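You operate a simulated robot arm through the tools that you are given. There is no shell and no other tool. Be economical: measure what you need, move in short steps, check, and stop when the job is done.

The job below is to be done with a simulated robot arm. You get a single attempt, and the scene is never put back.

JOB
Put the ring press's tube in the white rack, push the tray in, dial to orange, lamp off.

It is judged by the outcome, as a careful person would: the job done as asked, and still so three seconds after it is handed in. It fails if anything else is knocked over, pushed out of place, dropped, spilled or broken.

ROBOT AND FRAMES
A 7-joint arm with a two-finger parallel gripper, fixed in place. Base frame: the origin is at the foot of the arm, x ahead of it, y to its left, z up; the work surface is at about z = 6. Lengths are in mm, angles in degrees, forces in N, time in s.
With the tool pointing down near the work surface it reaches from about 220 to 580 mm from the base axis. Its first joint turns from -66.0 to 66.0 degrees. Payload 2.5 kg.
The TCP is the grasp point between the finger pads, 23 mm short of the fingertips. In the tool frame z runs along the fingers and y along their closing line. The gripper opens to 94 mm. The fingers are 38 mm wide and 10 mm thick; the gripper's body (54 by 96 mm) begins 39 mm behind the TCP.
Orientation is told as [roll, pitch, yaw] about the base's x, y, z axes, in that order, counted from this pose: with the fingers straight down and closing along the base's y, the tool's x points along the base's -x, its y along +y and its z along -z.

CONTROLS
- The arm moves only by the tool servo_tool. Its argument "increments" is a list of rows, each an object (a shift or turn left out is 0, a gripper value left out holds the last) with "jaw": the gripper command, from -1 (fully open) to 1 (shut), values between in proportion; "travel": the shift along the tool's x, y, z in mm, a list of three; "angular": the turn, a rotation vector about the tool's x, y, z in degrees, a list of three. In form: [{"jaw": jaw, "travel": [dx, dy, dz], "angular": [ax, ay, az]}, ...]. A call has 1 to 12 rows; each row is the pose to reach, as a shift and turn from the pose commanded when the call began, along the tool's axes at that moment. Rows are played at 5 a second. More than 50 mm and 8.6 degrees between two rows, or a gripper value outside its range, and nothing of the call is played. Where a pose cannot be reached the arm comes as near as it can. A force on the tool above 70 N (or 10 N above the force at the start of the call, whichever is more), or a blocked arm, ends the call early, and 0.2 s more pass. The fingers move at their own pace (about 108 mm/s each) and stop on an object; they squeeze with about 42 N. The grip force told is the motor's: it shows also when the fingers shut on nothing. Time passes only in rows, and 0.2 s behind the last, so rows that repeat a pose let the fingers close. It gives the time, the measured TCP pose, the force on the tool (base axes), the opening and the grip force at its end, in the units of the frame above (readings bear some noise).
- Cameras (640 x 400 px; columns grow to the right, rows downward): "scene" is fixed at [113.6, -397.3, 560.1]; the picture's right is [0.89, -0.46, 0.00], its down [-0.20, -0.38, -0.90] and it looks along [0.42, 0.80, -0.43] (base axes); focal length 291 px, centre (320, 200). "wrist" rides on the gripper at [86, 16, -74] in the tool frame; the picture's right is [-0.18, 0.98, 0.00], its down [-0.58, -0.11, -0.81] and it looks along [-0.79, -0.15, 0.59] (tool axes); focal length 243 px, centre (320, 200). There is no depth. A picture from a camera that has moved, and an enlarged one, comes with that camera's place and axes in the base frame and with its lens.
- capture(camera): a new picture of that camera. It takes no simulated time.
- inspect(camera, box): a new picture of the part [left, top, right, bottom] of that camera's present view, enlarged. It takes no simulated time.
- sign_off(): hands the job in; it is judged then, once.

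Go step by step. Nothing tells you positions but the pictures and the camera data: compare them with the known pose of the tool, close in by small moves and look again before you grip or let go. The budget is 120 turns and 68 pictures, counting those below and the enlarged ones. Unless the task says otherwise, let go and move clear before handing in, and close with one line.

The tools are called by a JSON object that holds its "name" and its "arguments". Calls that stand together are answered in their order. servo_tool: Moves the arm, as the interface text tells. Its arguments: {"type":"object","properties":{"increments":{"type":"array"}},"required":["increments"]} The other tools are called the same way: capture (camera) takes a picture; inspect (camera, box) takes an enlarged picture of a part of a camera's view; sign_off () hands the job in.

At the start:

```text
clock: 0.0
tcp_pos: [347.9, 49.6, 407.3]
orientation: [-0.1, 0.0, -0.1]
force: [-0.2, -0.3, 0.8]
width: 93.8
grip_force: 0.0
```

scene: 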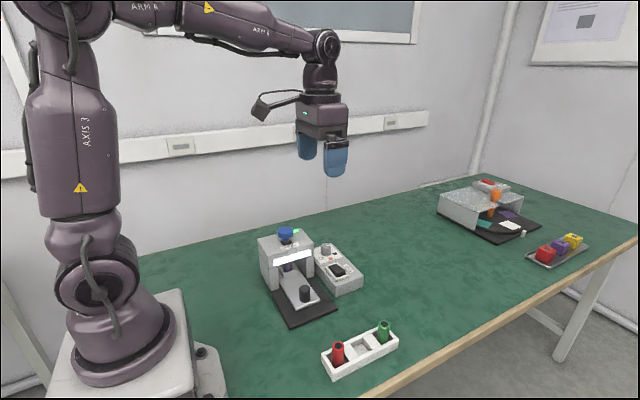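
wrist: 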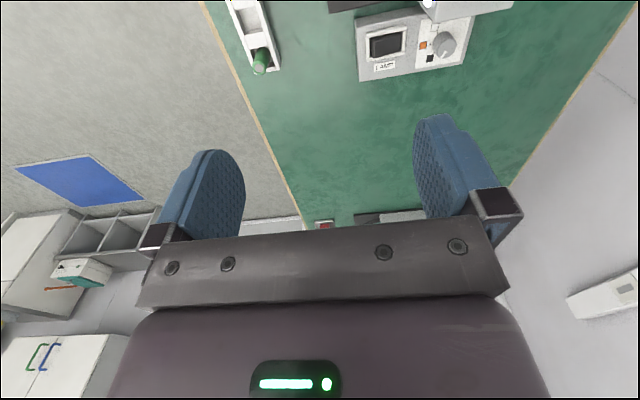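

I see a press-like machine with a blue knob near the arm, a small box with a switch and dial, a white rack with red and green tubes, and another device at the far end. I'll zoom in on each.

{"name": "inspect", "arguments": {"camera": "scene", "box": [240, 210, 400, 310]}}

{"name": "inspect", "arguments": {"camera": "scene", "box": [420, 160, 600, 272]}}

{"name": "inspect", "arguments": {"camera": "scene", "box": [290, 290, 430, 390]}}

```text
4.00 times, centred on (320, 260) of scene
camera zoom: at [113.6, -397.3, 560.1], right [0.89, -0.46, 0.0], down [-0.2, -0.38, -0.9], along [0.42, 0.8, -0.43], focal length 1164 px, centre (320, -40)
```

zoom: 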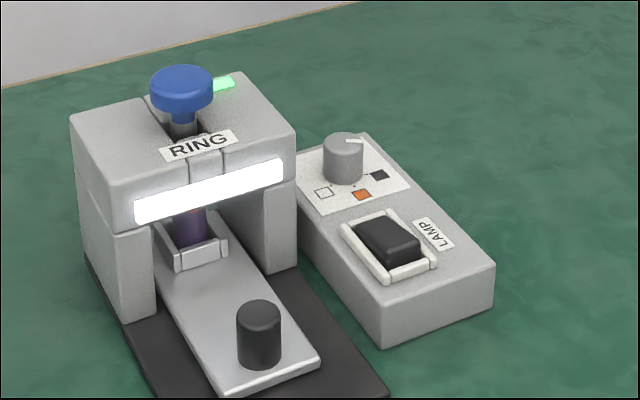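

```text
3.56 times, centred on (510, 216) of scene
camera zoom: at [113.6, -397.3, 560.1], right [0.89, -0.46, 0.0], down [-0.2, -0.38, -0.9], along [0.42, 0.8, -0.43], focal length 1034 px, centre (-356, 143)
```

zoom: 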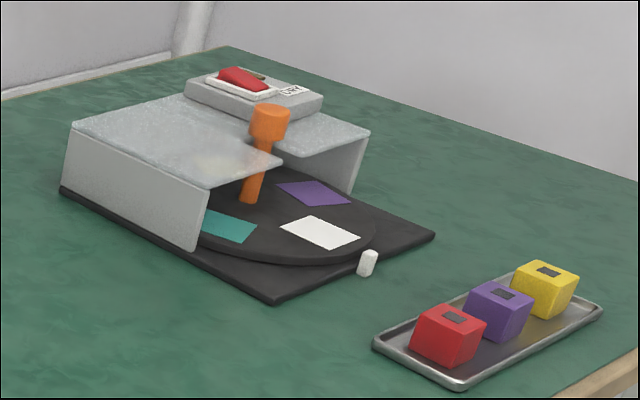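

```text
4.00 times, centred on (360, 340) of scene
camera zoom: at [113.6, -397.3, 560.1], right [0.89, -0.46, 0.0], down [-0.2, -0.38, -0.9], along [0.42, 0.8, -0.43], focal length 1164 px, centre (160, -360)
```

zoom: 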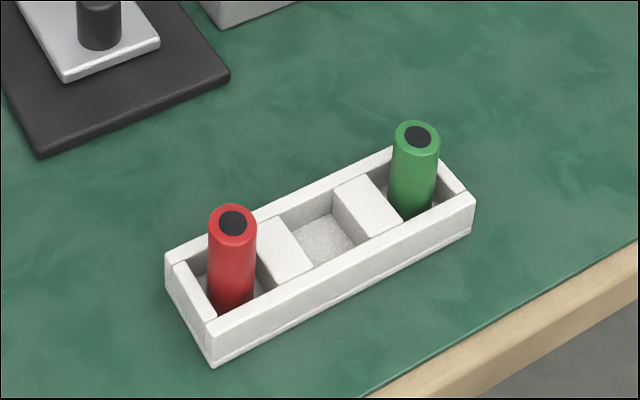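

The ring press has a purple tube in a tray cradle under the bridge, with its axis along y at x≈335 and the handle near y≈105. The rack's middle slot is empty, near (383,-68). I'll turn the tool 90° so the wrist camera looks along +y at the press.

{"name": "servo_tool", "arguments": {"increments": [{"jaw": -1, "travel": [1, -14, 10], "angular": [0, 0, -8.2]}, {"travel": [2, -28, 20], "angular": [0, 0, -16.4]}, {"travel": [4, -42, 30], "angular": [0, 0, -24.6]}, {"travel": [5, -56, 40], "angular": [0, 0, -32.8]}, {"travel": [6, -70, 50], "angular": [0, 0, -41]}, {"travel": [7, -84, 60], "angular": [0, 0, -49.2]}, {"travel": [8, -98, 70], "angular": [0, 0, -57.4]}, {"travel": [10, -112, 80], "angular": [0, 0, -65.6]}, {"travel": [11, -126, 90], "angular": [0, 0, -73.8]}, {"travel": [12, -140, 100], "angular": [0, 0, -82]}, {"travel": [13, -150, 107], "angular": [0, 0, -90]}, {"travel": [13, -150, 107], "angular": [0, 0, -90]}]}}

{"name": "capture", "arguments": {"camera": "wrist"}}

```text
clock: 2.6
tcp_pos: [331.9, -100.5, 300.3]
orientation: [0.0, 0.0, 90.0]
force: [-0.2, 0.2, 0.8]
width: 93.8
grip_force: 0.0
```

```text
62 pictures are left
camera wrist: at [317.0, -187.2, 374.4], right [-0.98, 0.18, 0.0], down [0.11, 0.58, 0.81], along [0.15, 0.79, -0.59], focal length 243 px, centre (320, 200)
```

wrist: 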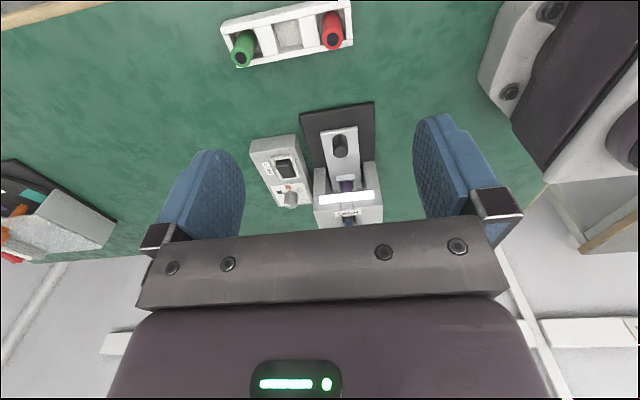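

The wrist view is upside down, with near things at the top, but it shows the press, box and rack clearly. I'll enlarge it.

{"name": "inspect", "arguments": {"camera": "wrist", "box": [240, 95, 400, 235]}}

{"name": "inspect", "arguments": {"camera": "wrist", "box": [210, 0, 370, 100]}}

```text
2.86 times, centred on (320, 165) of wrist
camera zoom: at [317.0, -187.2, 374.4], right [-0.98, 0.18, 0.0], down [0.11, 0.58, 0.81], along [0.15, 0.79, -0.59], focal length 693 px, centre (320, 300)
```

zoom: 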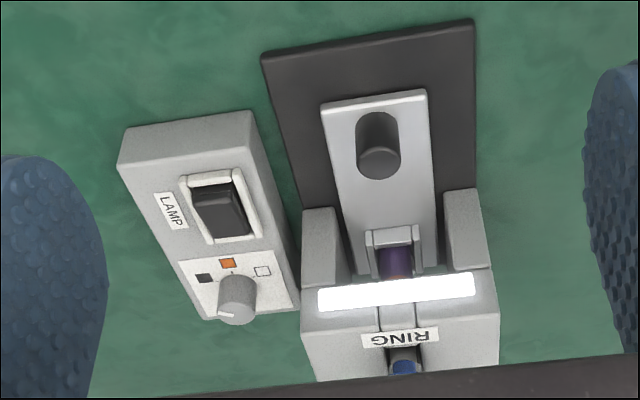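

```text
4.00 times, centred on (290, 50) of wrist
camera zoom: at [317.0, -187.2, 374.4], right [-0.98, 0.18, 0.0], down [0.11, 0.58, 0.81], along [0.15, 0.79, -0.59], focal length 970 px, centre (440, 800)
```

zoom: 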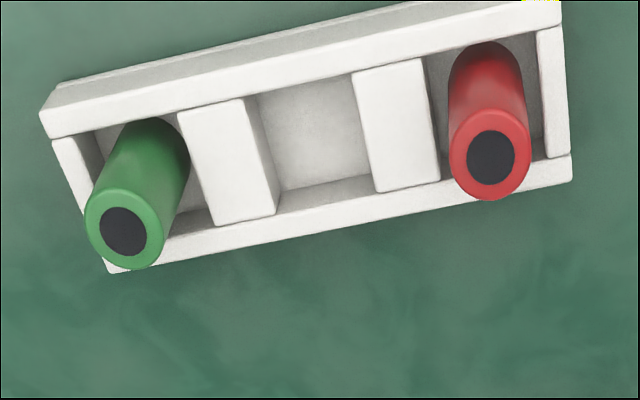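

I'll take tighter zooms of the press bridge and dial from the scene camera.

{"name": "inspect", "arguments": {"camera": "scene", "box": [255, 220, 319, 285]}}

{"name": "inspect", "arguments": {"camera": "scene", "box": [312, 238, 360, 268]}}

{"name": "inspect", "arguments": {"camera": "wrist", "box": [265, 165, 305, 215]}}

```text
6.15 times, centred on (287, 252) of scene
camera zoom: at [113.6, -397.3, 560.1], right [0.89, -0.46, 0.0], down [-0.2, -0.38, -0.9], along [0.42, 0.8, -0.43], focal length 1790 px, centre (523, -123)
```

zoom: 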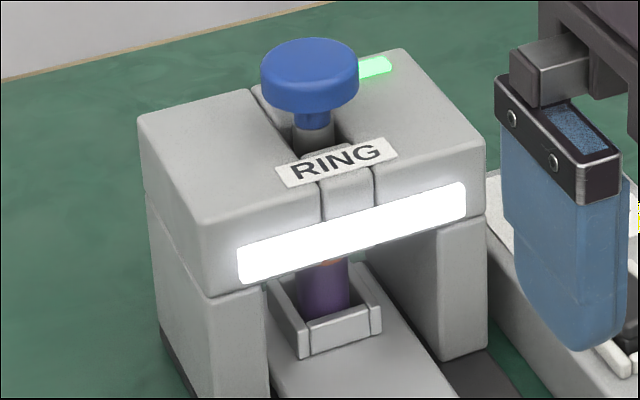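

```text
13.33 times, centred on (336, 253) of scene
camera zoom: at [113.6, -397.3, 560.1], right [0.89, -0.46, 0.0], down [-0.2, -0.38, -0.9], along [0.42, 0.8, -0.43], focal length 3878 px, centre (107, -507)
```

zoom: 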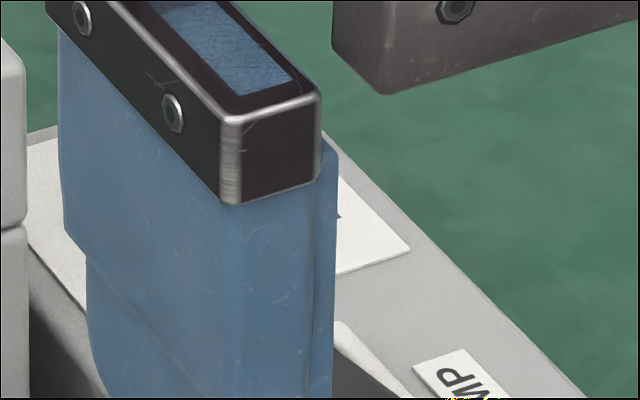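

```text
8.00 times, centred on (285, 190) of wrist
camera zoom: at [317.0, -187.2, 374.4], right [-0.98, 0.18, 0.0], down [0.11, 0.58, 0.81], along [0.15, 0.79, -0.59], focal length 1941 px, centre (600, 280)
```

zoom: 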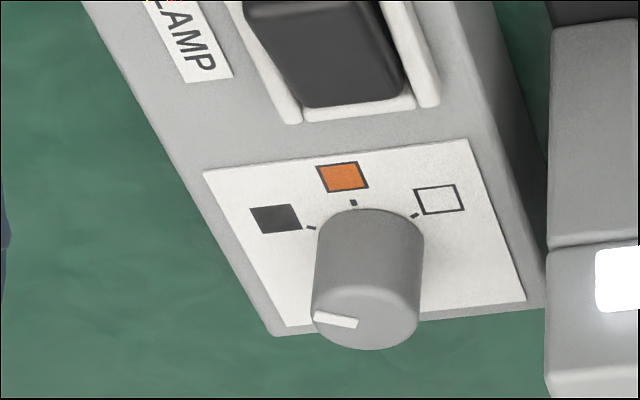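

The dial currently points to black, so orange is about 60° clockwise seen from above. I'll tilt and lower the wrist camera to look under the press bridge.

{"name": "servo_tool", "arguments": {"increments": [{"travel": [-20, 0, 32], "angular": [0, -5, 0]}, {"travel": [-40, 0, 65], "angular": [0, -10, 0]}, {"travel": [-60, -1, 98], "angular": [0, -15, 0]}, {"travel": [-80, -2, 130], "angular": [0, -20, 0]}, {"travel": [-80, -2, 130], "angular": [0, -20, 0]}]}}

{"name": "inspect", "arguments": {"camera": "wrist", "box": [220, 90, 420, 240]}}

```text
clock: 3.8
tcp_pos: [333.7, -18.9, 171.6]
orientation: [0.1, -20.1, 90.1]
force: [-0.3, 0.0, 0.0]
width: 94.1
grip_force: 0.0
```

```text
2.67 times, centred on (320, 165) of wrist
camera zoom: at [318.2, -126.6, 211.2], right [-0.98, 0.17, 0.06], down [0.11, 0.27, 0.96], along [0.15, 0.95, -0.28], focal length 647 px, centre (320, 293)
```

zoom: 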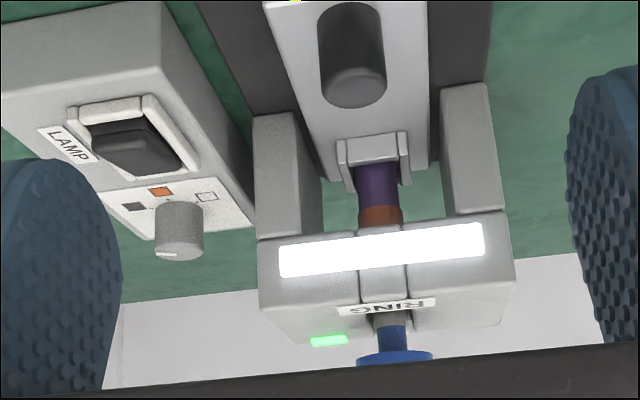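

The tube is purple with an orange upper band, and the plunger sits above it. I'll lower and level the camera to see whether the plunger touches the tube.

{"name": "servo_tool", "arguments": {"increments": [{"travel": [-17, 0, 25], "angular": [0, -5, 0]}, {"travel": [-34, 0, 50], "angular": [0, -10, 0]}, {"travel": [-51, 0, 76], "angular": [0, -15, 0]}, {"travel": [-68, 0, 101], "angular": [0, -20, 0]}, {"travel": [-68, 0, 101], "angular": [0, -20, 0]}]}}

{"name": "capture", "arguments": {"camera": "wrist"}}

```text
clock: 5.0
tcp_pos: [336.5, 78.4, 99.8]
orientation: [0.0, -40.0, 90.0]
force: [-1.4, -0.3, 0.8]
width: 93.8
grip_force: 0.0
```

```text
55 pictures are left
camera wrist: at [320.5, -35.9, 100.0], right [-0.98, 0.14, 0.12], down [0.11, -0.07, 0.99], along [0.15, 0.99, 0.06], focal length 243 px, centre (320, 200)
```

wrist: 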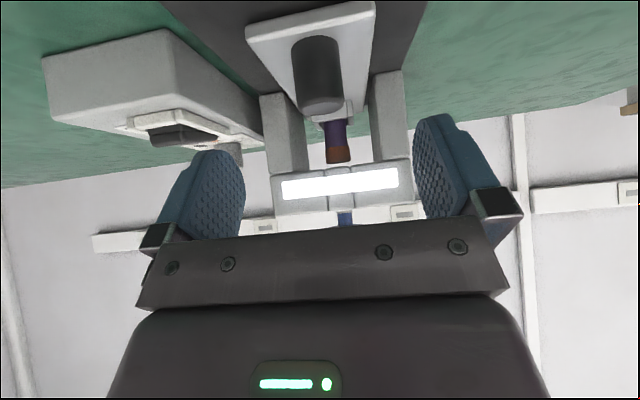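

{"name": "inspect", "arguments": {"camera": "wrist", "box": [270, 80, 420, 240]}}

```text
2.50 times, centred on (345, 160) of wrist
camera zoom: at [320.5, -35.9, 100.0], right [-0.98, 0.14, 0.12], down [0.11, -0.07, 0.99], along [0.15, 0.99, 0.06], focal length 606 px, centre (258, 300)
```

zoom: 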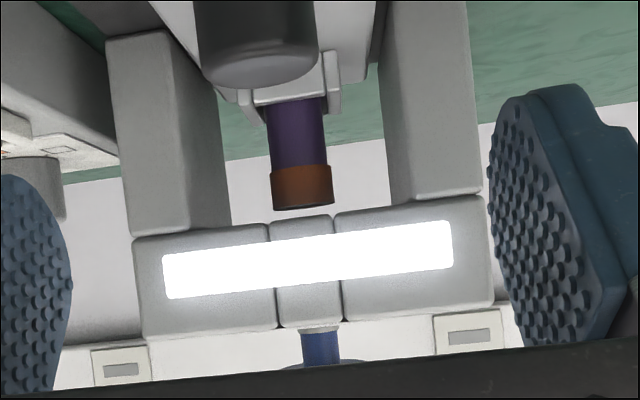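

The tube top has clear space under the raised plunger, so the tray can be pulled straight out. I'll level the tool above the handle at about (336,111) and check.

{"name": "servo_tool", "arguments": {"increments": [{"travel": [-6, 0, 3], "angular": [0, 8, 0]}, {"travel": [-12, 0, 5], "angular": [0, 16, 0]}, {"travel": [-18, 0, 8], "angular": [0, 24, 0]}, {"travel": [-25, 0, 10], "angular": [0, 32, 0]}, {"travel": [-31, 0, 13], "angular": [0, 40, 0]}, {"travel": [-31, 0, 13], "angular": [0, 40, 0]}]}}

{"name": "capture", "arguments": {"camera": "wrist"}}

{"name": "inspect", "arguments": {"camera": "scene", "box": [240, 210, 400, 310]}}

```text
clock: 6.4
tcp_pos: [336.7, 108.9, 109.1]
orientation: [0.0, 0.1, 90.0]
force: [0.7, -0.4, -0.1]
width: 94.3
grip_force: 0.1
```

```text
53 pictures are left
camera wrist: at [320.5, 22.9, 183.2], right [-0.98, 0.18, 0.0], down [0.11, 0.58, 0.81], along [0.15, 0.79, -0.59], focal length 243 px, centre (320, 200)
```

wrist: 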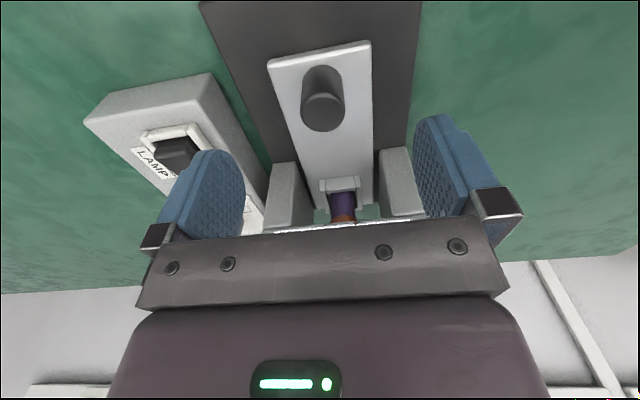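

```text
4.00 times, centred on (320, 260) of scene
camera zoom: at [113.6, -397.2, 560.1], right [0.89, -0.46, 0.0], down [-0.2, -0.38, -0.9], along [0.42, 0.8, -0.43], focal length 1164 px, centre (320, -40)
```

zoom: 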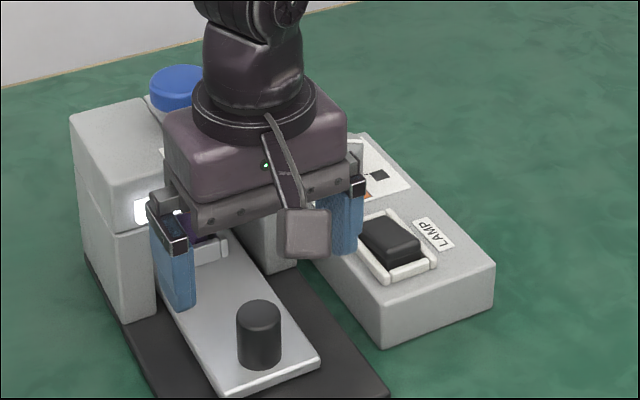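

The handle is centred under the tool at (336,109). I'll narrow the jaws to clear the box, descend to z≈50 and grip.

{"name": "servo_tool", "arguments": {"increments": [{"jaw": -0.25, "travel": [0, 0, 0]}, {"travel": [0, 1, 25]}, {"travel": [0, 1, 45]}, {"travel": [0, 1, 59]}, {"travel": [0, 1, 59]}]}}

{"name": "capture", "arguments": {"camera": "wrist"}}

```text
clock: 7.6
tcp_pos: [335.6, 109.0, 47.8]
orientation: [0.0, 0.0, 90.0]
force: [-0.2, 0.2, 0.2]
width: 58.7
grip_force: 0.0
```

```text
51 pictures are left
camera wrist: at [319.9, 22.5, 122.6], right [-0.98, 0.18, 0.0], down [0.11, 0.58, 0.81], along [0.15, 0.79, -0.59], focal length 243 px, centre (320, 200)
```

wrist: 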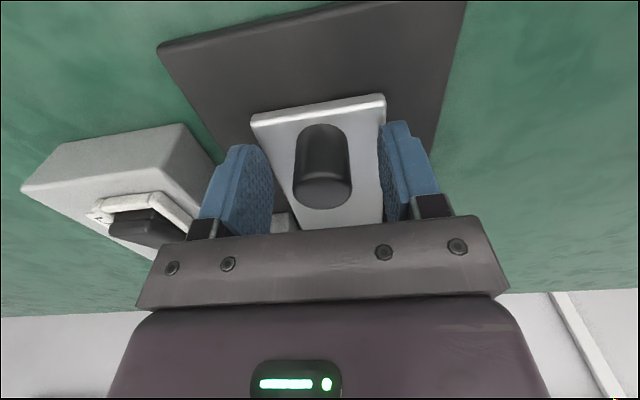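

The handle is between the pads, so I'll close on it.

{"name": "servo_tool", "arguments": {"increments": [{"jaw": 0.6}, {"jaw": 1}, {"jaw": 1}]}}

{"name": "servo_tool", "arguments": {"increments": [{"travel": [5, 0, 0]}, {"travel": [10, 0, 0]}, {"travel": [10, 0, 0]}]}}

{"name": "inspect", "arguments": {"camera": "scene", "box": [240, 210, 400, 310]}}

```text
clock: 8.4
tcp_pos: [334.4, 109.0, 48.1]
orientation: [0.1, 0.1, 89.9]
force: [-9.2, -0.6, 2.3]
width: 27.4
grip_force: 45.1
```

```text
clock: 9.2
tcp_pos: [335.5, 99.4, 47.4]
orientation: [0.1, 0.0, 89.9]
force: [1.4, -0.5, -33.2]
width: 27.4
grip_force: 45.1
```

```text
4.00 times, centred on (320, 260) of scene
camera zoom: at [113.7, -397.2, 560.1], right [0.89, -0.46, 0.0], down [-0.2, -0.38, -0.9], along [0.42, 0.8, -0.43], focal length 1164 px, centre (320, -40)
```

zoom: 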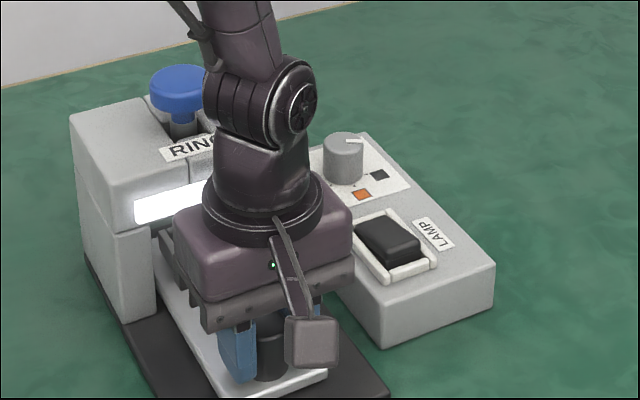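

The tool moved 10 mm with a -33 N vertical force, so I'll check whether the tray moved with it.

{"name": "capture", "arguments": {"camera": "wrist"}}

```text
49 pictures are left
camera wrist: at [319.0, 12.5, 122.7], right [-0.98, 0.19, 0.0], down [0.11, 0.58, 0.81], along [0.15, 0.79, -0.59], focal length 243 px, centre (320, 200)
```

wrist: 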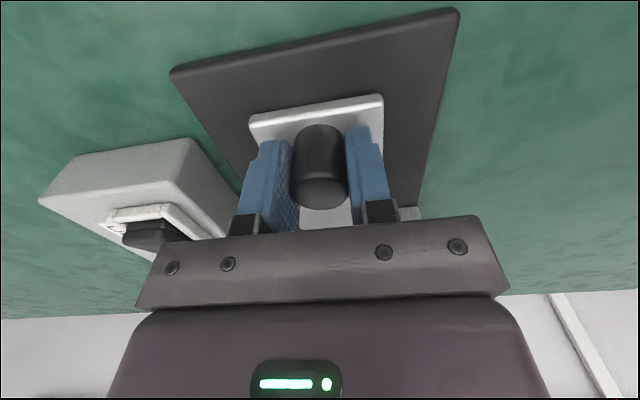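

The tray moved with the tool. I'll continue pulling in small steps, easing down 1 mm to relieve the vertical load.

{"name": "servo_tool", "arguments": {"increments": [{"travel": [2, 0, 1]}, {"travel": [8, 0, 1]}, {"travel": [14, 0, 1]}, {"travel": [20, 0, 1]}, {"travel": [20, 0, 1]}]}}

{"name": "capture", "arguments": {"camera": "wrist"}}

```text
clock: 10.4
tcp_pos: [335.1, 78.9, 48.9]
orientation: [0.0, 0.1, 90.1]
force: [0.6, -0.7, -13.4]
width: 27.3
grip_force: 45.0
```

```text
48 pictures are left
camera wrist: at [319.0, -7.1, 122.7], right [-0.98, 0.18, 0.0], down [0.11, 0.58, 0.81], along [0.15, 0.79, -0.59], focal length 243 px, centre (320, 200)
```

wrist: 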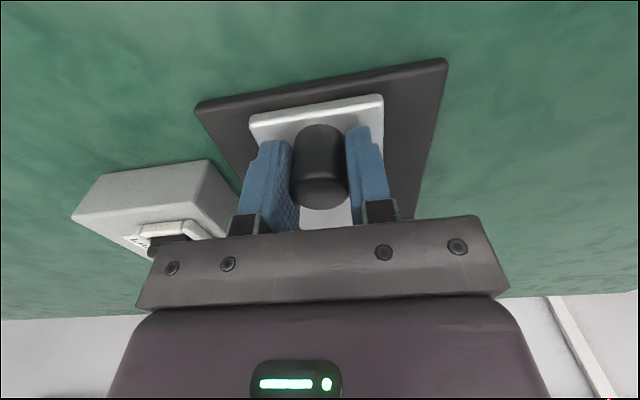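

The tray is sliding smoothly. I'll pull further while watching for an end stop.

{"name": "servo_tool", "arguments": {"increments": [{"travel": [7, 0, 0.5]}, {"travel": [14, 0, 0.5]}, {"travel": [20, 0, 0.5]}, {"travel": [20, 0, 0.5]}]}}

{"name": "inspect", "arguments": {"camera": "scene", "box": [240, 210, 400, 310]}}

```text
clock: 11.4
tcp_pos: [334.9, 59.6, 49.4]
orientation: [0.0, 0.0, 89.9]
force: [-3.5, 0.0, -1.0]
width: 27.5
grip_force: 44.5
```

```text
4.00 times, centred on (320, 260) of scene
camera zoom: at [113.6, -397.3, 560.1], right [0.89, -0.46, 0.0], down [-0.2, -0.38, -0.9], along [0.42, 0.8, -0.43], focal length 1164 px, centre (320, -40)
```

zoom: 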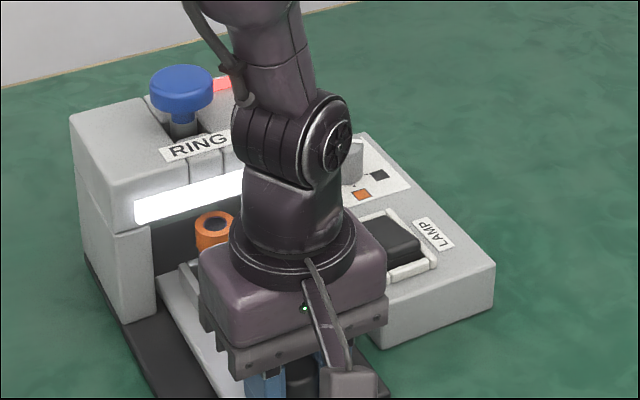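

The tube is emerging at y≈180 and the indicator has turned red. I'll pull a bit more for gripper clearance.

{"name": "servo_tool", "arguments": {"increments": [{"travel": [5, 0, 0]}, {"travel": [10, 0, 0]}, {"travel": [15, 0, 0]}, {"travel": [15, 0, 0]}]}}

{"name": "capture", "arguments": {"camera": "wrist"}}

```text
clock: 12.4
tcp_pos: [336.1, 46.1, 48.5]
orientation: [0.0, 0.0, 89.9]
force: [8.2, -0.8, -24.9]
width: 27.3
grip_force: 45.0
```

```text
46 pictures are left
camera wrist: at [318.9, -41.6, 122.7], right [-0.98, 0.18, 0.0], down [0.11, 0.58, 0.81], along [0.15, 0.79, -0.59], focal length 243 px, centre (320, 200)
```

wrist: 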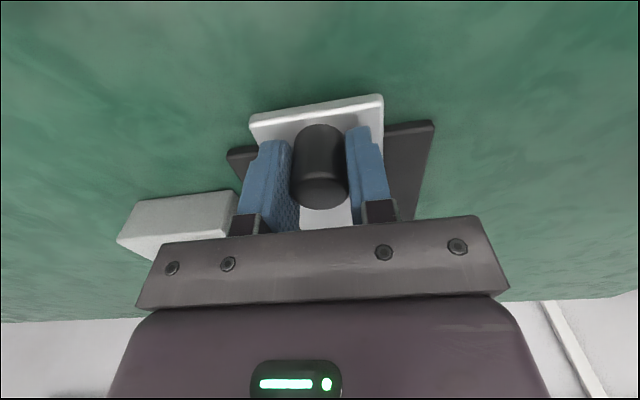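

The tray is out about 64 mm, which is enough. I'll release the handle, rise and back up to view the tube.

{"name": "servo_tool", "arguments": {"increments": [{"jaw": -0.25, "travel": [0, 0, 0]}, {"travel": [0, 0, 0]}, {"travel": [0, 0, -30]}, {"travel": [0, 0, -70]}, {"travel": [0, 0, -110]}, {"travel": [0, 0, -110]}]}}

{"name": "capture", "arguments": {"camera": "wrist"}}

{"name": "capture", "arguments": {"camera": "scene"}}

```text
clock: 13.8
tcp_pos: [335.5, 47.3, 159.5]
orientation: [0.0, 0.0, 89.9]
force: [-0.4, 0.2, 0.6]
width: 58.7
grip_force: 0.1
```

```text
45 pictures are left
camera wrist: at [319.3, -40.4, 232.8], right [-0.98, 0.18, 0.0], down [0.11, 0.58, 0.81], along [0.15, 0.79, -0.59], focal length 243 px, centre (320, 200)
```

wrist: 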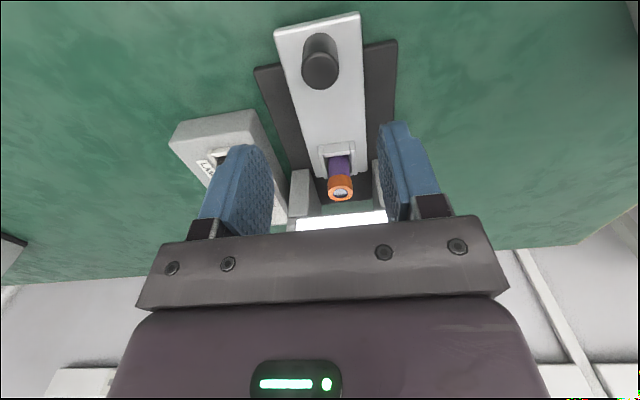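

```text
44 pictures are left
```

scene: 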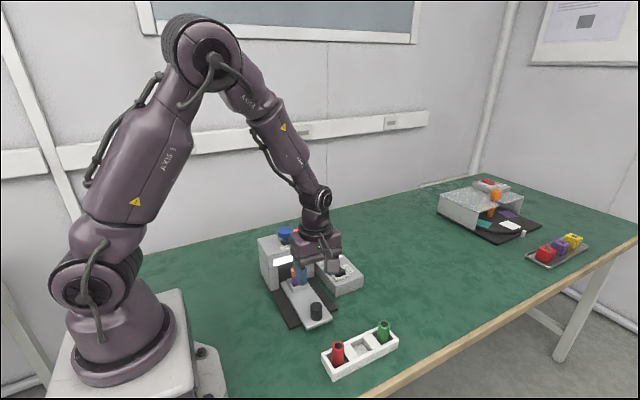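

{"name": "inspect", "arguments": {"camera": "wrist", "box": [270, 120, 400, 240]}}

{"name": "inspect", "arguments": {"camera": "scene", "box": [250, 225, 350, 325]}}

```text
3.33 times, centred on (335, 180) of wrist
camera zoom: at [319.3, -40.4, 232.8], right [-0.98, 0.18, 0.0], down [0.11, 0.58, 0.81], along [0.15, 0.79, -0.59], focal length 809 px, centre (270, 267)
```

zoom: 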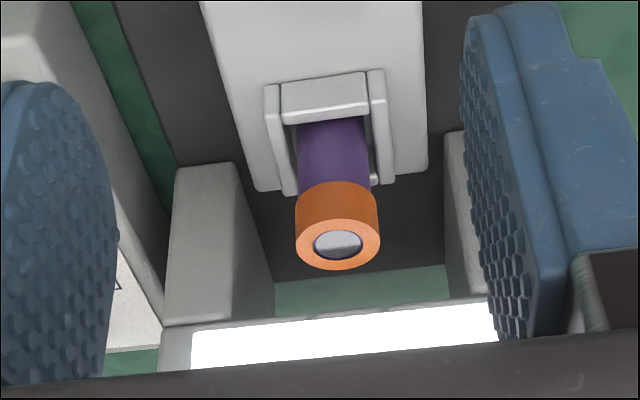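

```text
4.00 times, centred on (300, 275) of scene
camera zoom: at [113.6, -397.3, 560.1], right [0.89, -0.46, 0.0], down [-0.2, -0.38, -0.9], along [0.42, 0.8, -0.43], focal length 1164 px, centre (400, -100)
```

zoom: 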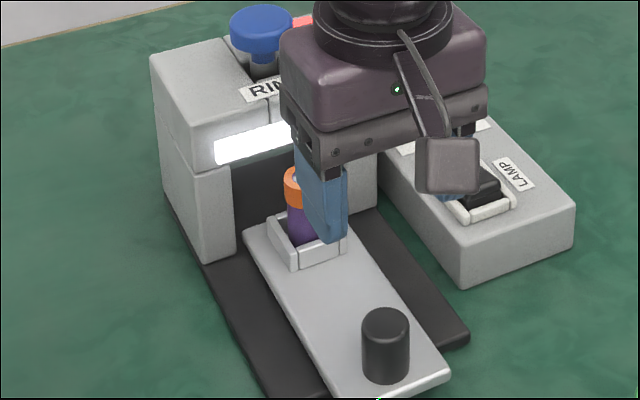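

The tube is now at about (336,163) with its top at z≈77. Triangulation puts the bridge front at y≈183, so the gripper body would be tight against it, and I'll pull the tray about 20 mm more first.

{"name": "servo_tool", "arguments": {"increments": [{"travel": [2, 0, 40]}, {"travel": [2, 0, 80]}, {"travel": [2, 0, 110]}, {"travel": [2, 0, 110]}, {"jaw": 0.6, "travel": [2, 0, 110]}, {"jaw": 1, "travel": [2, 0, 110]}, {"travel": [2, 0, 110]}, {"travel": [8, 0, 110]}, {"travel": [14, 0, 110]}, {"travel": [18, 0, 110]}, {"travel": [18, 0, 110]}]}}

{"name": "capture", "arguments": {"camera": "wrist"}}

```text
clock: 16.2
tcp_pos: [334.9, 26.8, 48.0]
orientation: [-0.1, 0.0, 90.0]
force: [1.1, -0.9, -0.1]
width: 27.4
grip_force: 44.9
```

```text
41 pictures are left
camera wrist: at [319.0, -59.7, 122.3], right [-0.98, 0.19, 0.0], down [0.11, 0.58, 0.81], along [0.15, 0.79, -0.59], focal length 243 px, centre (320, 200)
```

wrist: 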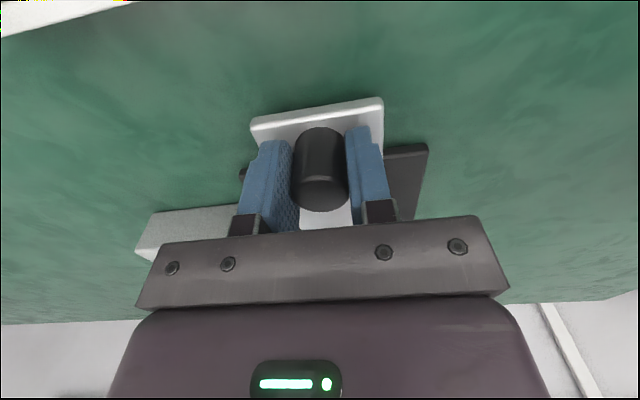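

The tray followed to y≈27, so the tube should be near y≈144. I'll release and rise to look.

{"name": "servo_tool", "arguments": {"increments": [{"jaw": -0.25}, {"jaw": -0.25}, {"travel": [0, 0, -40]}, {"travel": [0, 0, -80]}, {"travel": [0, 0, -112]}, {"travel": [-30, 0, -112]}, {"travel": [-30, 0, -112]}]}}

{"name": "inspect", "arguments": {"camera": "wrist", "box": [260, 0, 420, 240]}}

{"name": "inspect", "arguments": {"camera": "scene", "box": [250, 225, 350, 325]}}

```text
clock: 17.8
tcp_pos: [336.4, 57.5, 160.5]
orientation: [0.0, 0.0, 89.9]
force: [-0.5, 0.7, 0.0]
width: 59.1
grip_force: 0.1
```

```text
1.67 times, centred on (340, 120) of wrist
camera zoom: at [319.8, -29.5, 234.3], right [-0.98, 0.18, 0.0], down [0.11, 0.58, 0.81], along [0.15, 0.79, -0.59], focal length 404 px, centre (287, 333)
```

zoom: 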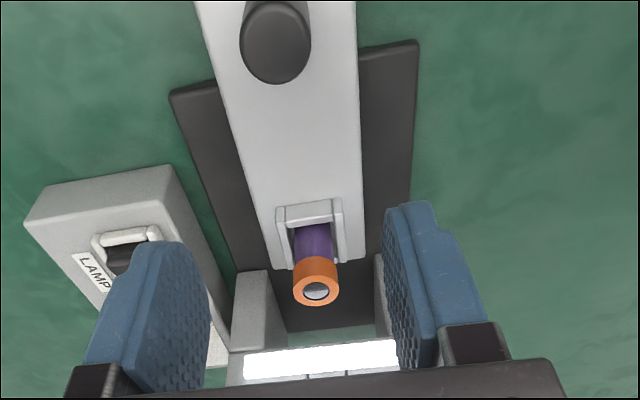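

```text
4.00 times, centred on (300, 275) of scene
camera zoom: at [113.6, -397.3, 560.1], right [0.89, -0.46, 0.0], down [-0.2, -0.38, -0.9], along [0.42, 0.8, -0.43], focal length 1164 px, centre (400, -100)
```

zoom: 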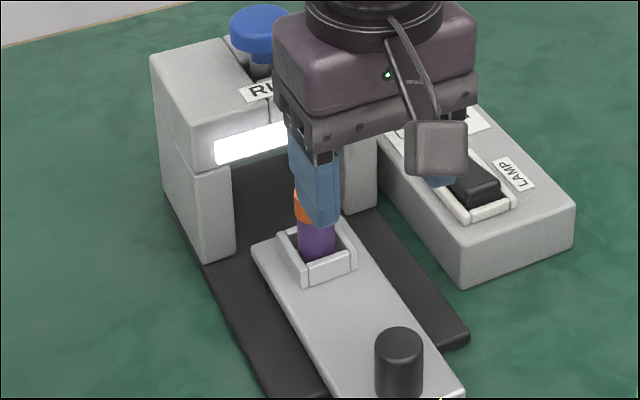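

The tube top is at about (336,144), clear of the bridge. I'll move above it.

{"name": "servo_tool", "arguments": {"increments": [{"travel": [-30, 0.5, 0]}, {"travel": [-60, 0.5, 0]}, {"travel": [-86, 0.5, 10]}, {"travel": [-86, 0.5, 45]}, {"travel": [-86, 0.5, 45]}]}}

{"name": "capture", "arguments": {"camera": "wrist"}}

```text
clock: 19.0
tcp_pos: [334.9, 144.0, 116.4]
orientation: [0.0, 0.0, 89.9]
force: [0.2, -0.2, 0.0]
width: 58.6
grip_force: 0.1
```

```text
38 pictures are left
camera wrist: at [318.3, 55.9, 190.0], right [-0.98, 0.19, 0.0], down [0.11, 0.58, 0.81], along [0.15, 0.79, -0.59], focal length 243 px, centre (320, 200)
```

wrist: 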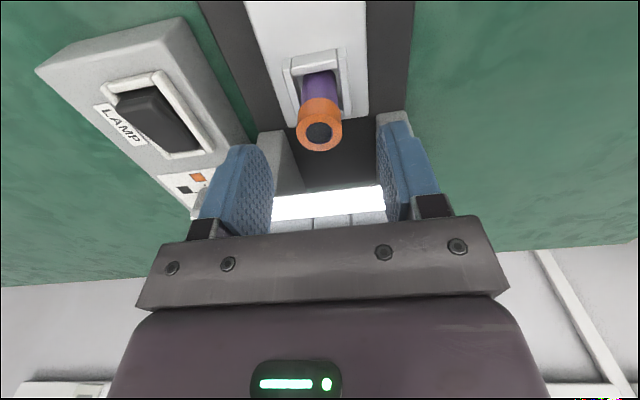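

It's aligned to within about 1 mm. I'll descend to z≈67 and close.

{"name": "servo_tool", "arguments": {"increments": [{"travel": [1, 0, 20]}, {"travel": [1, 0, 38]}, {"travel": [1, 0, 49]}, {"travel": [1, 0, 49]}]}}

{"name": "capture", "arguments": {"camera": "wrist"}}

```text
clock: 19.7
tcp_pos: [335.6, 140.8, 78.7]
orientation: [-0.3, 0.1, 90.4]
force: [-5.0, -3.8, 10.2]
width: 59.1
grip_force: 0.1
stopped in row 3: the force on the tool passed its limit (the readings are from after the stop); the commanded pose is now the measured one
```

```text
37 pictures are left
camera wrist: at [318.8, 54.9, 153.3], right [-0.98, 0.18, -0.01], down [0.1, 0.58, 0.81], along [0.15, 0.79, -0.59], focal length 243 px, centre (320, 200)
```

wrist: 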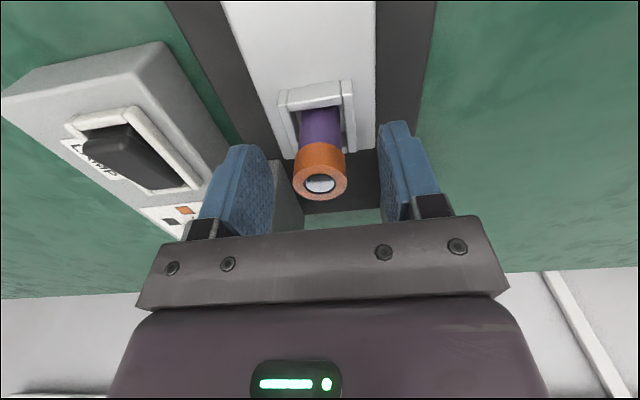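

Something was touched at z≈79, probably the gripper or flange against the bridge or knob. I'll raise a little and look from the scene camera.

{"name": "inspect", "arguments": {"camera": "scene", "box": [245, 205, 365, 305]}}

```text
4.00 times, centred on (305, 255) of scene
camera zoom: at [113.6, -397.3, 560.1], right [0.89, -0.46, 0.0], down [-0.2, -0.38, -0.9], along [0.42, 0.8, -0.43], focal length 1164 px, centre (380, -20)
```

zoom: 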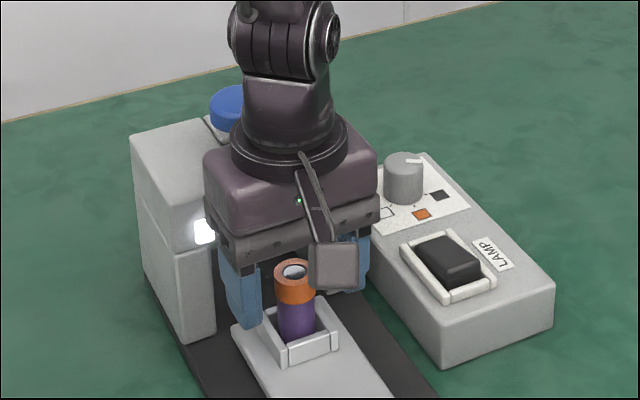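

The gripper body touched the top front edge of the bridge. I'll raise, then pull the tray out another 20 mm.

{"name": "servo_tool", "arguments": {"increments": [{"travel": [1, 0, -30]}, {"travel": [2, 0, -75]}, {"travel": [40, 0, -82]}, {"travel": [80, 0, -82]}, {"travel": [114, 0, -82]}, {"travel": [114, 0, -82]}]}}

{"name": "capture", "arguments": {"camera": "wrist"}}

```text
clock: 21.1
tcp_pos: [331.9, 24.4, 162.5]
orientation: [-0.2, 0.1, 90.3]
force: [-0.3, 0.5, -0.4]
width: 58.8
grip_force: 0.0
```

```text
35 pictures are left
camera wrist: at [316.6, -61.7, 235.2], right [-0.98, 0.18, 0.0], down [0.1, 0.58, 0.81], along [0.15, 0.79, -0.59], focal length 243 px, centre (320, 200)
```

wrist: 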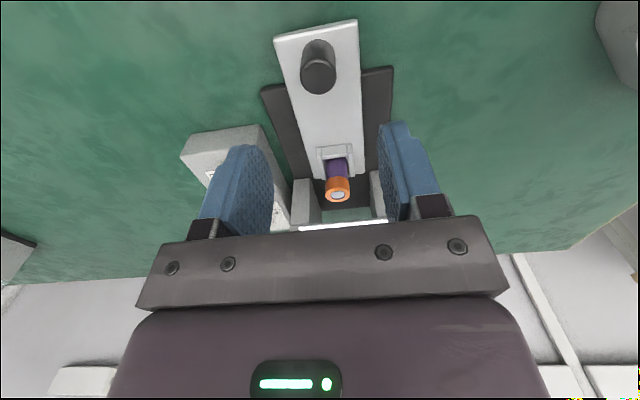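

The handle is at (335,24). I'll descend, grip, and pull out 20 mm more in small steps.

{"name": "servo_tool", "arguments": {"increments": [{"travel": [0, -3, 40]}, {"travel": [0, -3, 80]}, {"travel": [0, -3, 113]}, {"travel": [0, -3, 113]}, {"jaw": 0.6, "travel": [0, -3, 113]}, {"jaw": 1, "travel": [0, -3, 113]}, {"travel": [0, -3, 113]}, {"travel": [6, -3, 113]}, {"travel": [12, -3, 113]}, {"travel": [17, -3, 113]}, {"travel": [21, -3, 113]}, {"travel": [21, -3, 113]}]}}

{"name": "capture", "arguments": {"camera": "wrist"}}

```text
clock: 23.7
tcp_pos: [335.9, 7.2, 48.8]
orientation: [0.3, 0.1, 90.5]
force: [-32.2, 14.7, 20.8]
width: 27.8
grip_force: 44.9
```

```text
34 pictures are left
camera wrist: at [320.3, -78.9, 121.7], right [-0.98, 0.18, 0.0], down [0.11, 0.58, 0.81], along [0.14, 0.79, -0.59], focal length 243 px, centre (320, 200)
```

wrist: 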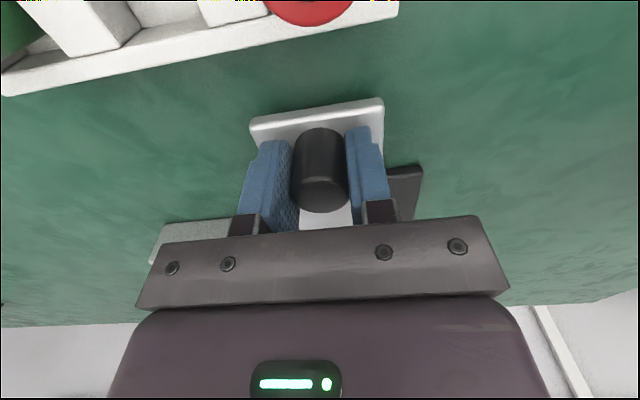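

The end stop is reached at y≈7, so the tube should be near y≈124. I'll relax, release, and move above the tube for a look.

{"name": "servo_tool", "arguments": {"increments": [{"travel": [-3, 0, 0]}, {"jaw": -0.25, "travel": [-3, 0, 0]}, {"travel": [-3, 0, 0]}, {"travel": [-3, 0, -40]}, {"travel": [-3, 0, -80]}, {"travel": [-40, 0, -100]}, {"travel": [-80, 0, -100]}, {"travel": [-80, 0, -100]}]}}

{"name": "capture", "arguments": {"camera": "wrist"}}

{"name": "inspect", "arguments": {"camera": "scene", "box": [240, 210, 400, 310]}}

```text
clock: 25.5
tcp_pos: [337.3, 88.3, 146.5]
orientation: [-0.2, 0.1, 90.3]
force: [0.2, 0.1, -0.4]
width: 58.9
grip_force: 0.1
```

```text
33 pictures are left
camera wrist: at [322.2, 0.9, 220.5], right [-0.98, 0.18, 0.0], down [0.1, 0.58, 0.81], along [0.15, 0.79, -0.59], focal length 243 px, centre (320, 200)
```

wrist: 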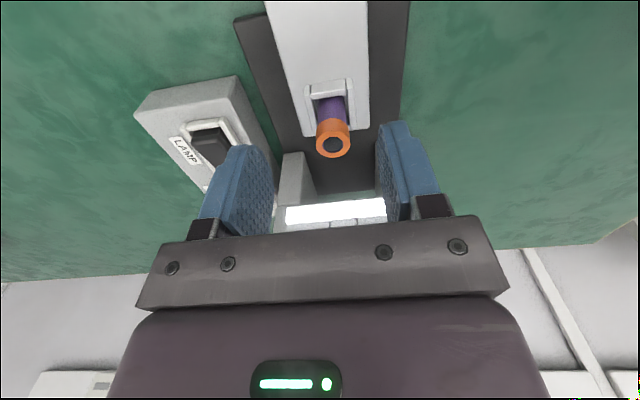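

```text
4.00 times, centred on (320, 260) of scene
camera zoom: at [113.6, -397.2, 560.1], right [0.89, -0.46, 0.0], down [-0.2, -0.38, -0.9], along [0.42, 0.8, -0.43], focal length 1164 px, centre (320, -40)
```

zoom: 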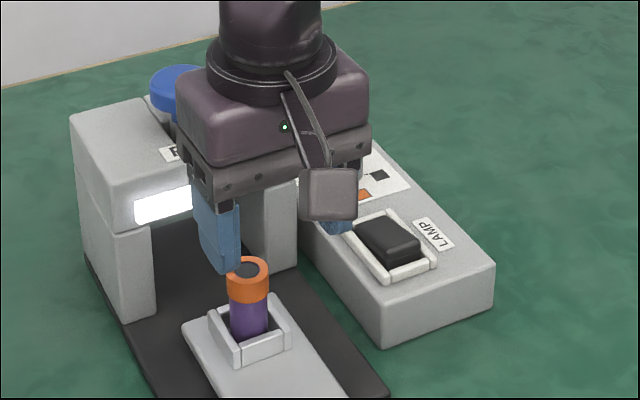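

The press hasn't moved, and the tube is at (337,124) clear of the bridge. I'll move over it and descend with a check.

{"name": "servo_tool", "arguments": {"increments": [{"travel": [-18, 0, 0]}, {"travel": [-36, 0, 10]}, {"travel": [-36, 0, 40]}, {"travel": [-36, 0, 62]}, {"travel": [-36, 0, 78]}, {"travel": [-36, 0, 78]}]}}

{"name": "capture", "arguments": {"camera": "wrist"}}

```text
clock: 26.9
tcp_pos: [336.9, 122.7, 68.1]
orientation: [-0.4, 0.1, 90.3]
force: [-1.0, 0.1, 0.1]
width: 58.9
grip_force: 0.0
```

```text
31 pictures are left
camera wrist: at [321.4, 35.4, 142.7], right [-0.98, 0.18, -0.01], down [0.1, 0.58, 0.81], along [0.15, 0.79, -0.59], focal length 243 px, centre (320, 200)
```

wrist: 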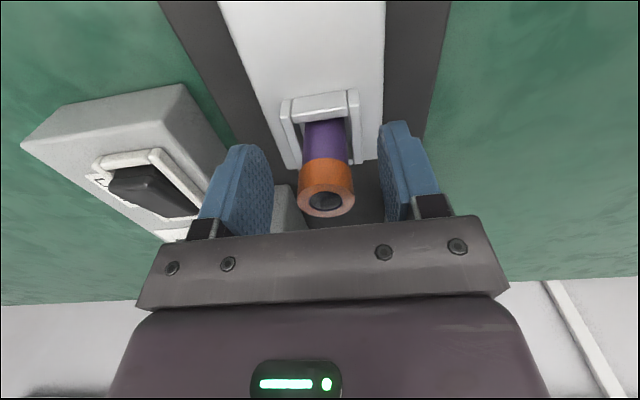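

The tube is between the pads with the tips above the cradle, so I'll close.

{"name": "servo_tool", "arguments": {"increments": [{"jaw": 0.3}, {"jaw": 1}, {"jaw": 1}]}}

{"name": "servo_tool", "arguments": {"increments": [{"travel": [0, 0, -15]}, {"travel": [0, 0, -40]}, {"travel": [0, 0, -60]}, {"travel": [0, 0, -60]}]}}

{"name": "capture", "arguments": {"camera": "wrist"}}

{"name": "inspect", "arguments": {"camera": "scene", "box": [240, 210, 400, 310]}}

```text
clock: 27.7
tcp_pos: [336.4, 122.3, 67.7]
orientation: [-0.2, 0.2, 90.3]
force: [0.3, 0.2, 0.2]
width: 22.9
grip_force: 42.0
```

```text
clock: 28.7
tcp_pos: [337.5, 123.9, 128.8]
orientation: [-0.2, 0.1, 90.3]
force: [-0.5, -0.5, -0.4]
width: 23.1
grip_force: 41.9
```

```text
30 pictures are left
camera wrist: at [321.5, 36.4, 203.4], right [-0.98, 0.18, 0.0], down [0.1, 0.58, 0.81], along [0.15, 0.79, -0.59], focal length 243 px, centre (320, 200)
```

wrist: 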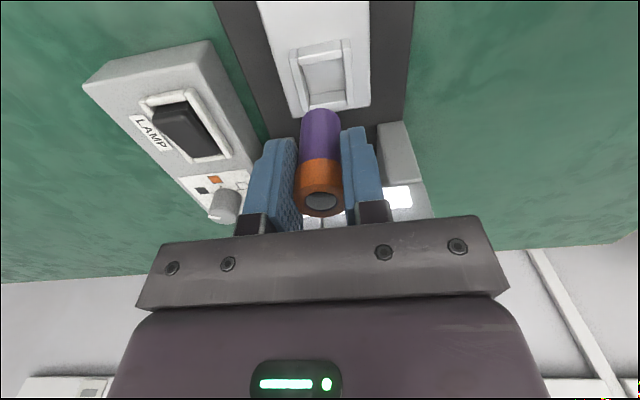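

```text
4.00 times, centred on (320, 260) of scene
camera zoom: at [113.6, -397.3, 560.1], right [0.89, -0.46, 0.0], down [-0.2, -0.38, -0.9], along [0.42, 0.8, -0.43], focal length 1164 px, centre (320, -40)
```

zoom: 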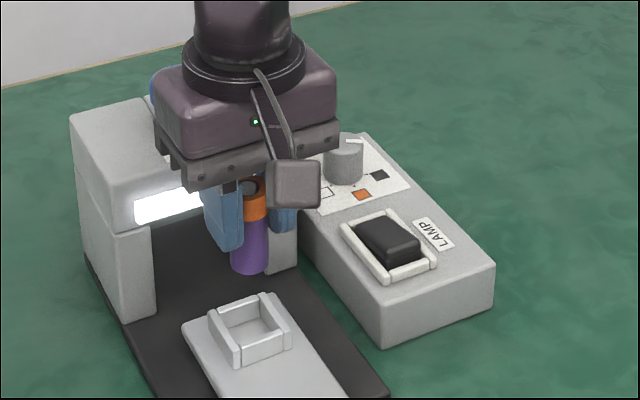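

The tube is firmly held. I'll carry it at z≈150 to above the rack's middle slot at about (380.5,-73).

{"name": "servo_tool", "arguments": {"increments": [{"travel": [0, 0, -25]}, {"travel": [35, -8, -25]}, {"travel": [75, -17, -25]}, {"travel": [115, -25, -25]}, {"travel": [155, -34, -25]}, {"travel": [185, -41, -25]}, {"travel": [197, -43, -25]}, {"travel": [197, -43, -25]}, {"travel": [197, -43, 10]}, {"travel": [197, -43, 10]}]}}

{"name": "capture", "arguments": {"camera": "wrist"}}

{"name": "inspect", "arguments": {"camera": "scene", "box": [280, 270, 440, 390]}}

```text
clock: 30.9
tcp_pos: [380.5, -72.5, 119.4]
orientation: [-0.4, 0.2, 90.2]
force: [-0.1, 0.1, -1.3]
width: 23.3
grip_force: 42.1
```

```text
28 pictures are left
camera wrist: at [365.9, -160.1, 193.2], right [-0.98, 0.18, 0.0], down [0.1, 0.58, 0.81], along [0.15, 0.79, -0.59], focal length 243 px, centre (320, 200)
```

wrist: 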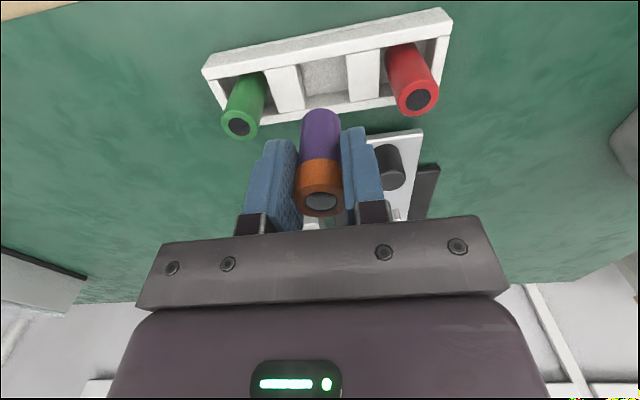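

```text
3.33 times, centred on (360, 330) of scene
camera zoom: at [113.6, -397.3, 560.1], right [0.89, -0.46, 0.0], down [-0.2, -0.38, -0.9], along [0.42, 0.8, -0.43], focal length 970 px, centre (187, -233)
```

zoom: 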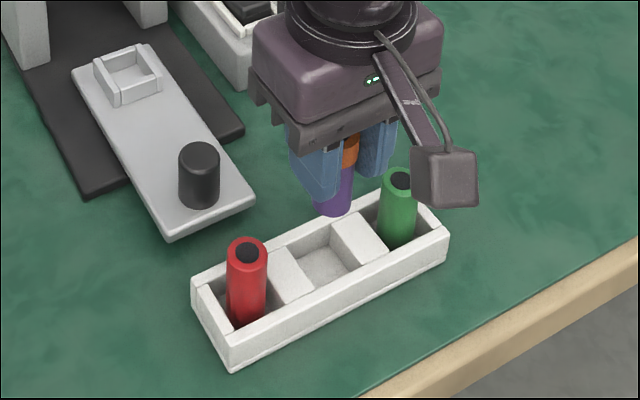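

The tube is lined up over the middle slot to within about 1 mm. I'll lower it to just inside the rack and check.

{"name": "servo_tool", "arguments": {"increments": [{"travel": [0.5, 0.5, 20]}, {"travel": [0.5, 0.5, 40]}, {"travel": [0.5, 0.5, 52]}, {"travel": [0.5, 0.5, 52]}]}}

{"name": "capture", "arguments": {"camera": "wrist"}}

{"name": "inspect", "arguments": {"camera": "scene", "box": [300, 290, 420, 390]}}

```text
clock: 31.9
tcp_pos: [380.0, -73.1, 67.4]
orientation: [-0.4, 0.1, 90.3]
force: [-0.1, 0.5, -0.4]
width: 23.3
grip_force: 41.6
```

```text
26 pictures are left
camera wrist: at [364.1, -160.5, 141.9], right [-0.98, 0.18, 0.0], down [0.1, 0.58, 0.81], along [0.15, 0.79, -0.59], focal length 243 px, centre (320, 200)
```

wrist: 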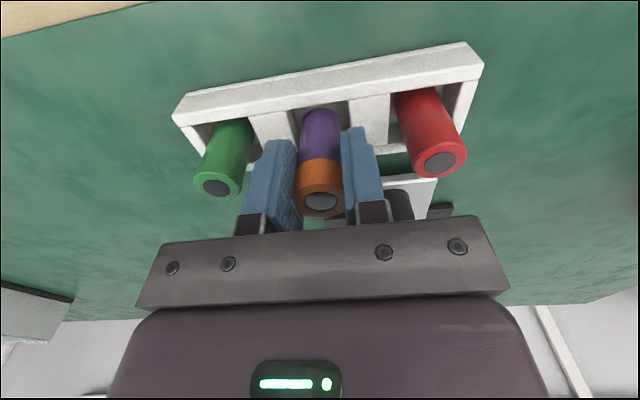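

```text
4.00 times, centred on (360, 340) of scene
camera zoom: at [113.6, -397.3, 560.1], right [0.89, -0.46, 0.0], down [-0.2, -0.38, -0.9], along [0.42, 0.8, -0.43], focal length 1164 px, centre (160, -360)
```

zoom: 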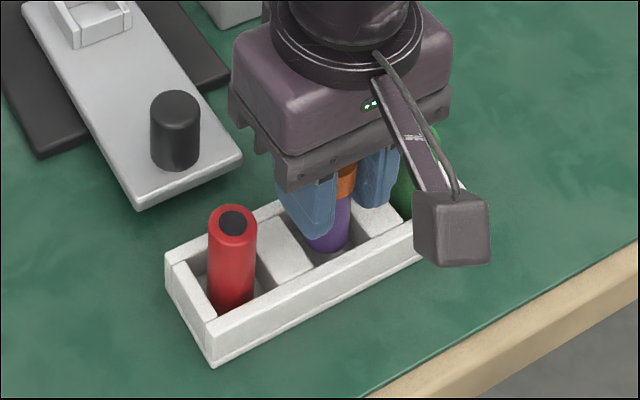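

The tube's lower end is entering the middle slot. I'll lower another 10 mm slowly and watch the force.

{"name": "servo_tool", "arguments": {"increments": [{"travel": [0.5, 0, 3]}, {"travel": [0.5, 0, 6]}, {"travel": [0.5, 0, 8]}, {"travel": [0.5, 0, 10]}, {"travel": [0.5, 0, 10]}]}}

{"name": "inspect", "arguments": {"camera": "scene", "box": [300, 290, 420, 390]}}

```text
clock: 33.1
tcp_pos: [381.0, -75.8, 58.2]
orientation: [-0.2, 0.1, 90.4]
force: [-0.2, -0.3, -0.2]
width: 23.2
grip_force: 42.5
```

```text
4.00 times, centred on (360, 340) of scene
camera zoom: at [113.6, -397.3, 560.1], right [0.89, -0.46, 0.0], down [-0.2, -0.38, -0.9], along [0.42, 0.8, -0.43], focal length 1164 px, centre (160, -360)
```

zoom: 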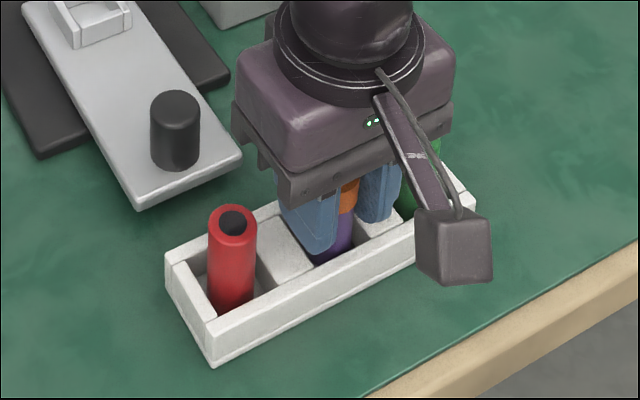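

No contact yet, so I'll continue in 1 mm steps.

{"name": "servo_tool", "arguments": {"increments": [{"travel": [0, 0, 1]}, {"travel": [0, 0, 2]}, {"travel": [0, 0, 3]}, {"travel": [0, 0, 3]}]}}

```text
clock: 34.1
tcp_pos: [381.7, -75.4, 56.4]
orientation: [-0.1, 0.1, 90.2]
force: [0.5, -0.1, -0.4]
width: 23.0
grip_force: 42.5
```

{"name": "servo_tool", "arguments": {"increments": [{"travel": [0, 0, 1]}, {"travel": [0, 0, 2]}, {"travel": [0, 0, 2]}]}}

{"name": "capture", "arguments": {"camera": "wrist"}}

```text
clock: 34.9
tcp_pos: [381.1, -75.7, 52.8]
orientation: [-0.2, 0.0, 90.3]
force: [-0.9, -0.3, -0.7]
width: 22.9
grip_force: 42.2
```

```text
23 pictures are left
camera wrist: at [365.4, -162.5, 127.7], right [-0.98, 0.18, 0.0], down [0.1, 0.58, 0.81], along [0.15, 0.79, -0.59], focal length 243 px, centre (320, 200)
```

wrist: 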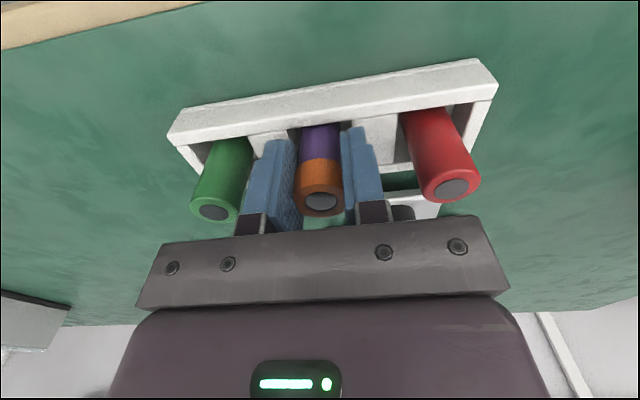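

The tube top is level with its neighbours, so the floor should be close. I'll creep down for contact.

{"name": "servo_tool", "arguments": {"increments": [{"travel": [0, 0, 1]}, {"travel": [0, 0, 2]}, {"travel": [0, 0, 2]}]}}

```text
clock: 35.7
tcp_pos: [381.4, -75.7, 52.4]
orientation: [-0.3, 0.3, 90.4]
force: [-11.0, 2.4, 31.9]
width: 23.0
grip_force: 41.8
```

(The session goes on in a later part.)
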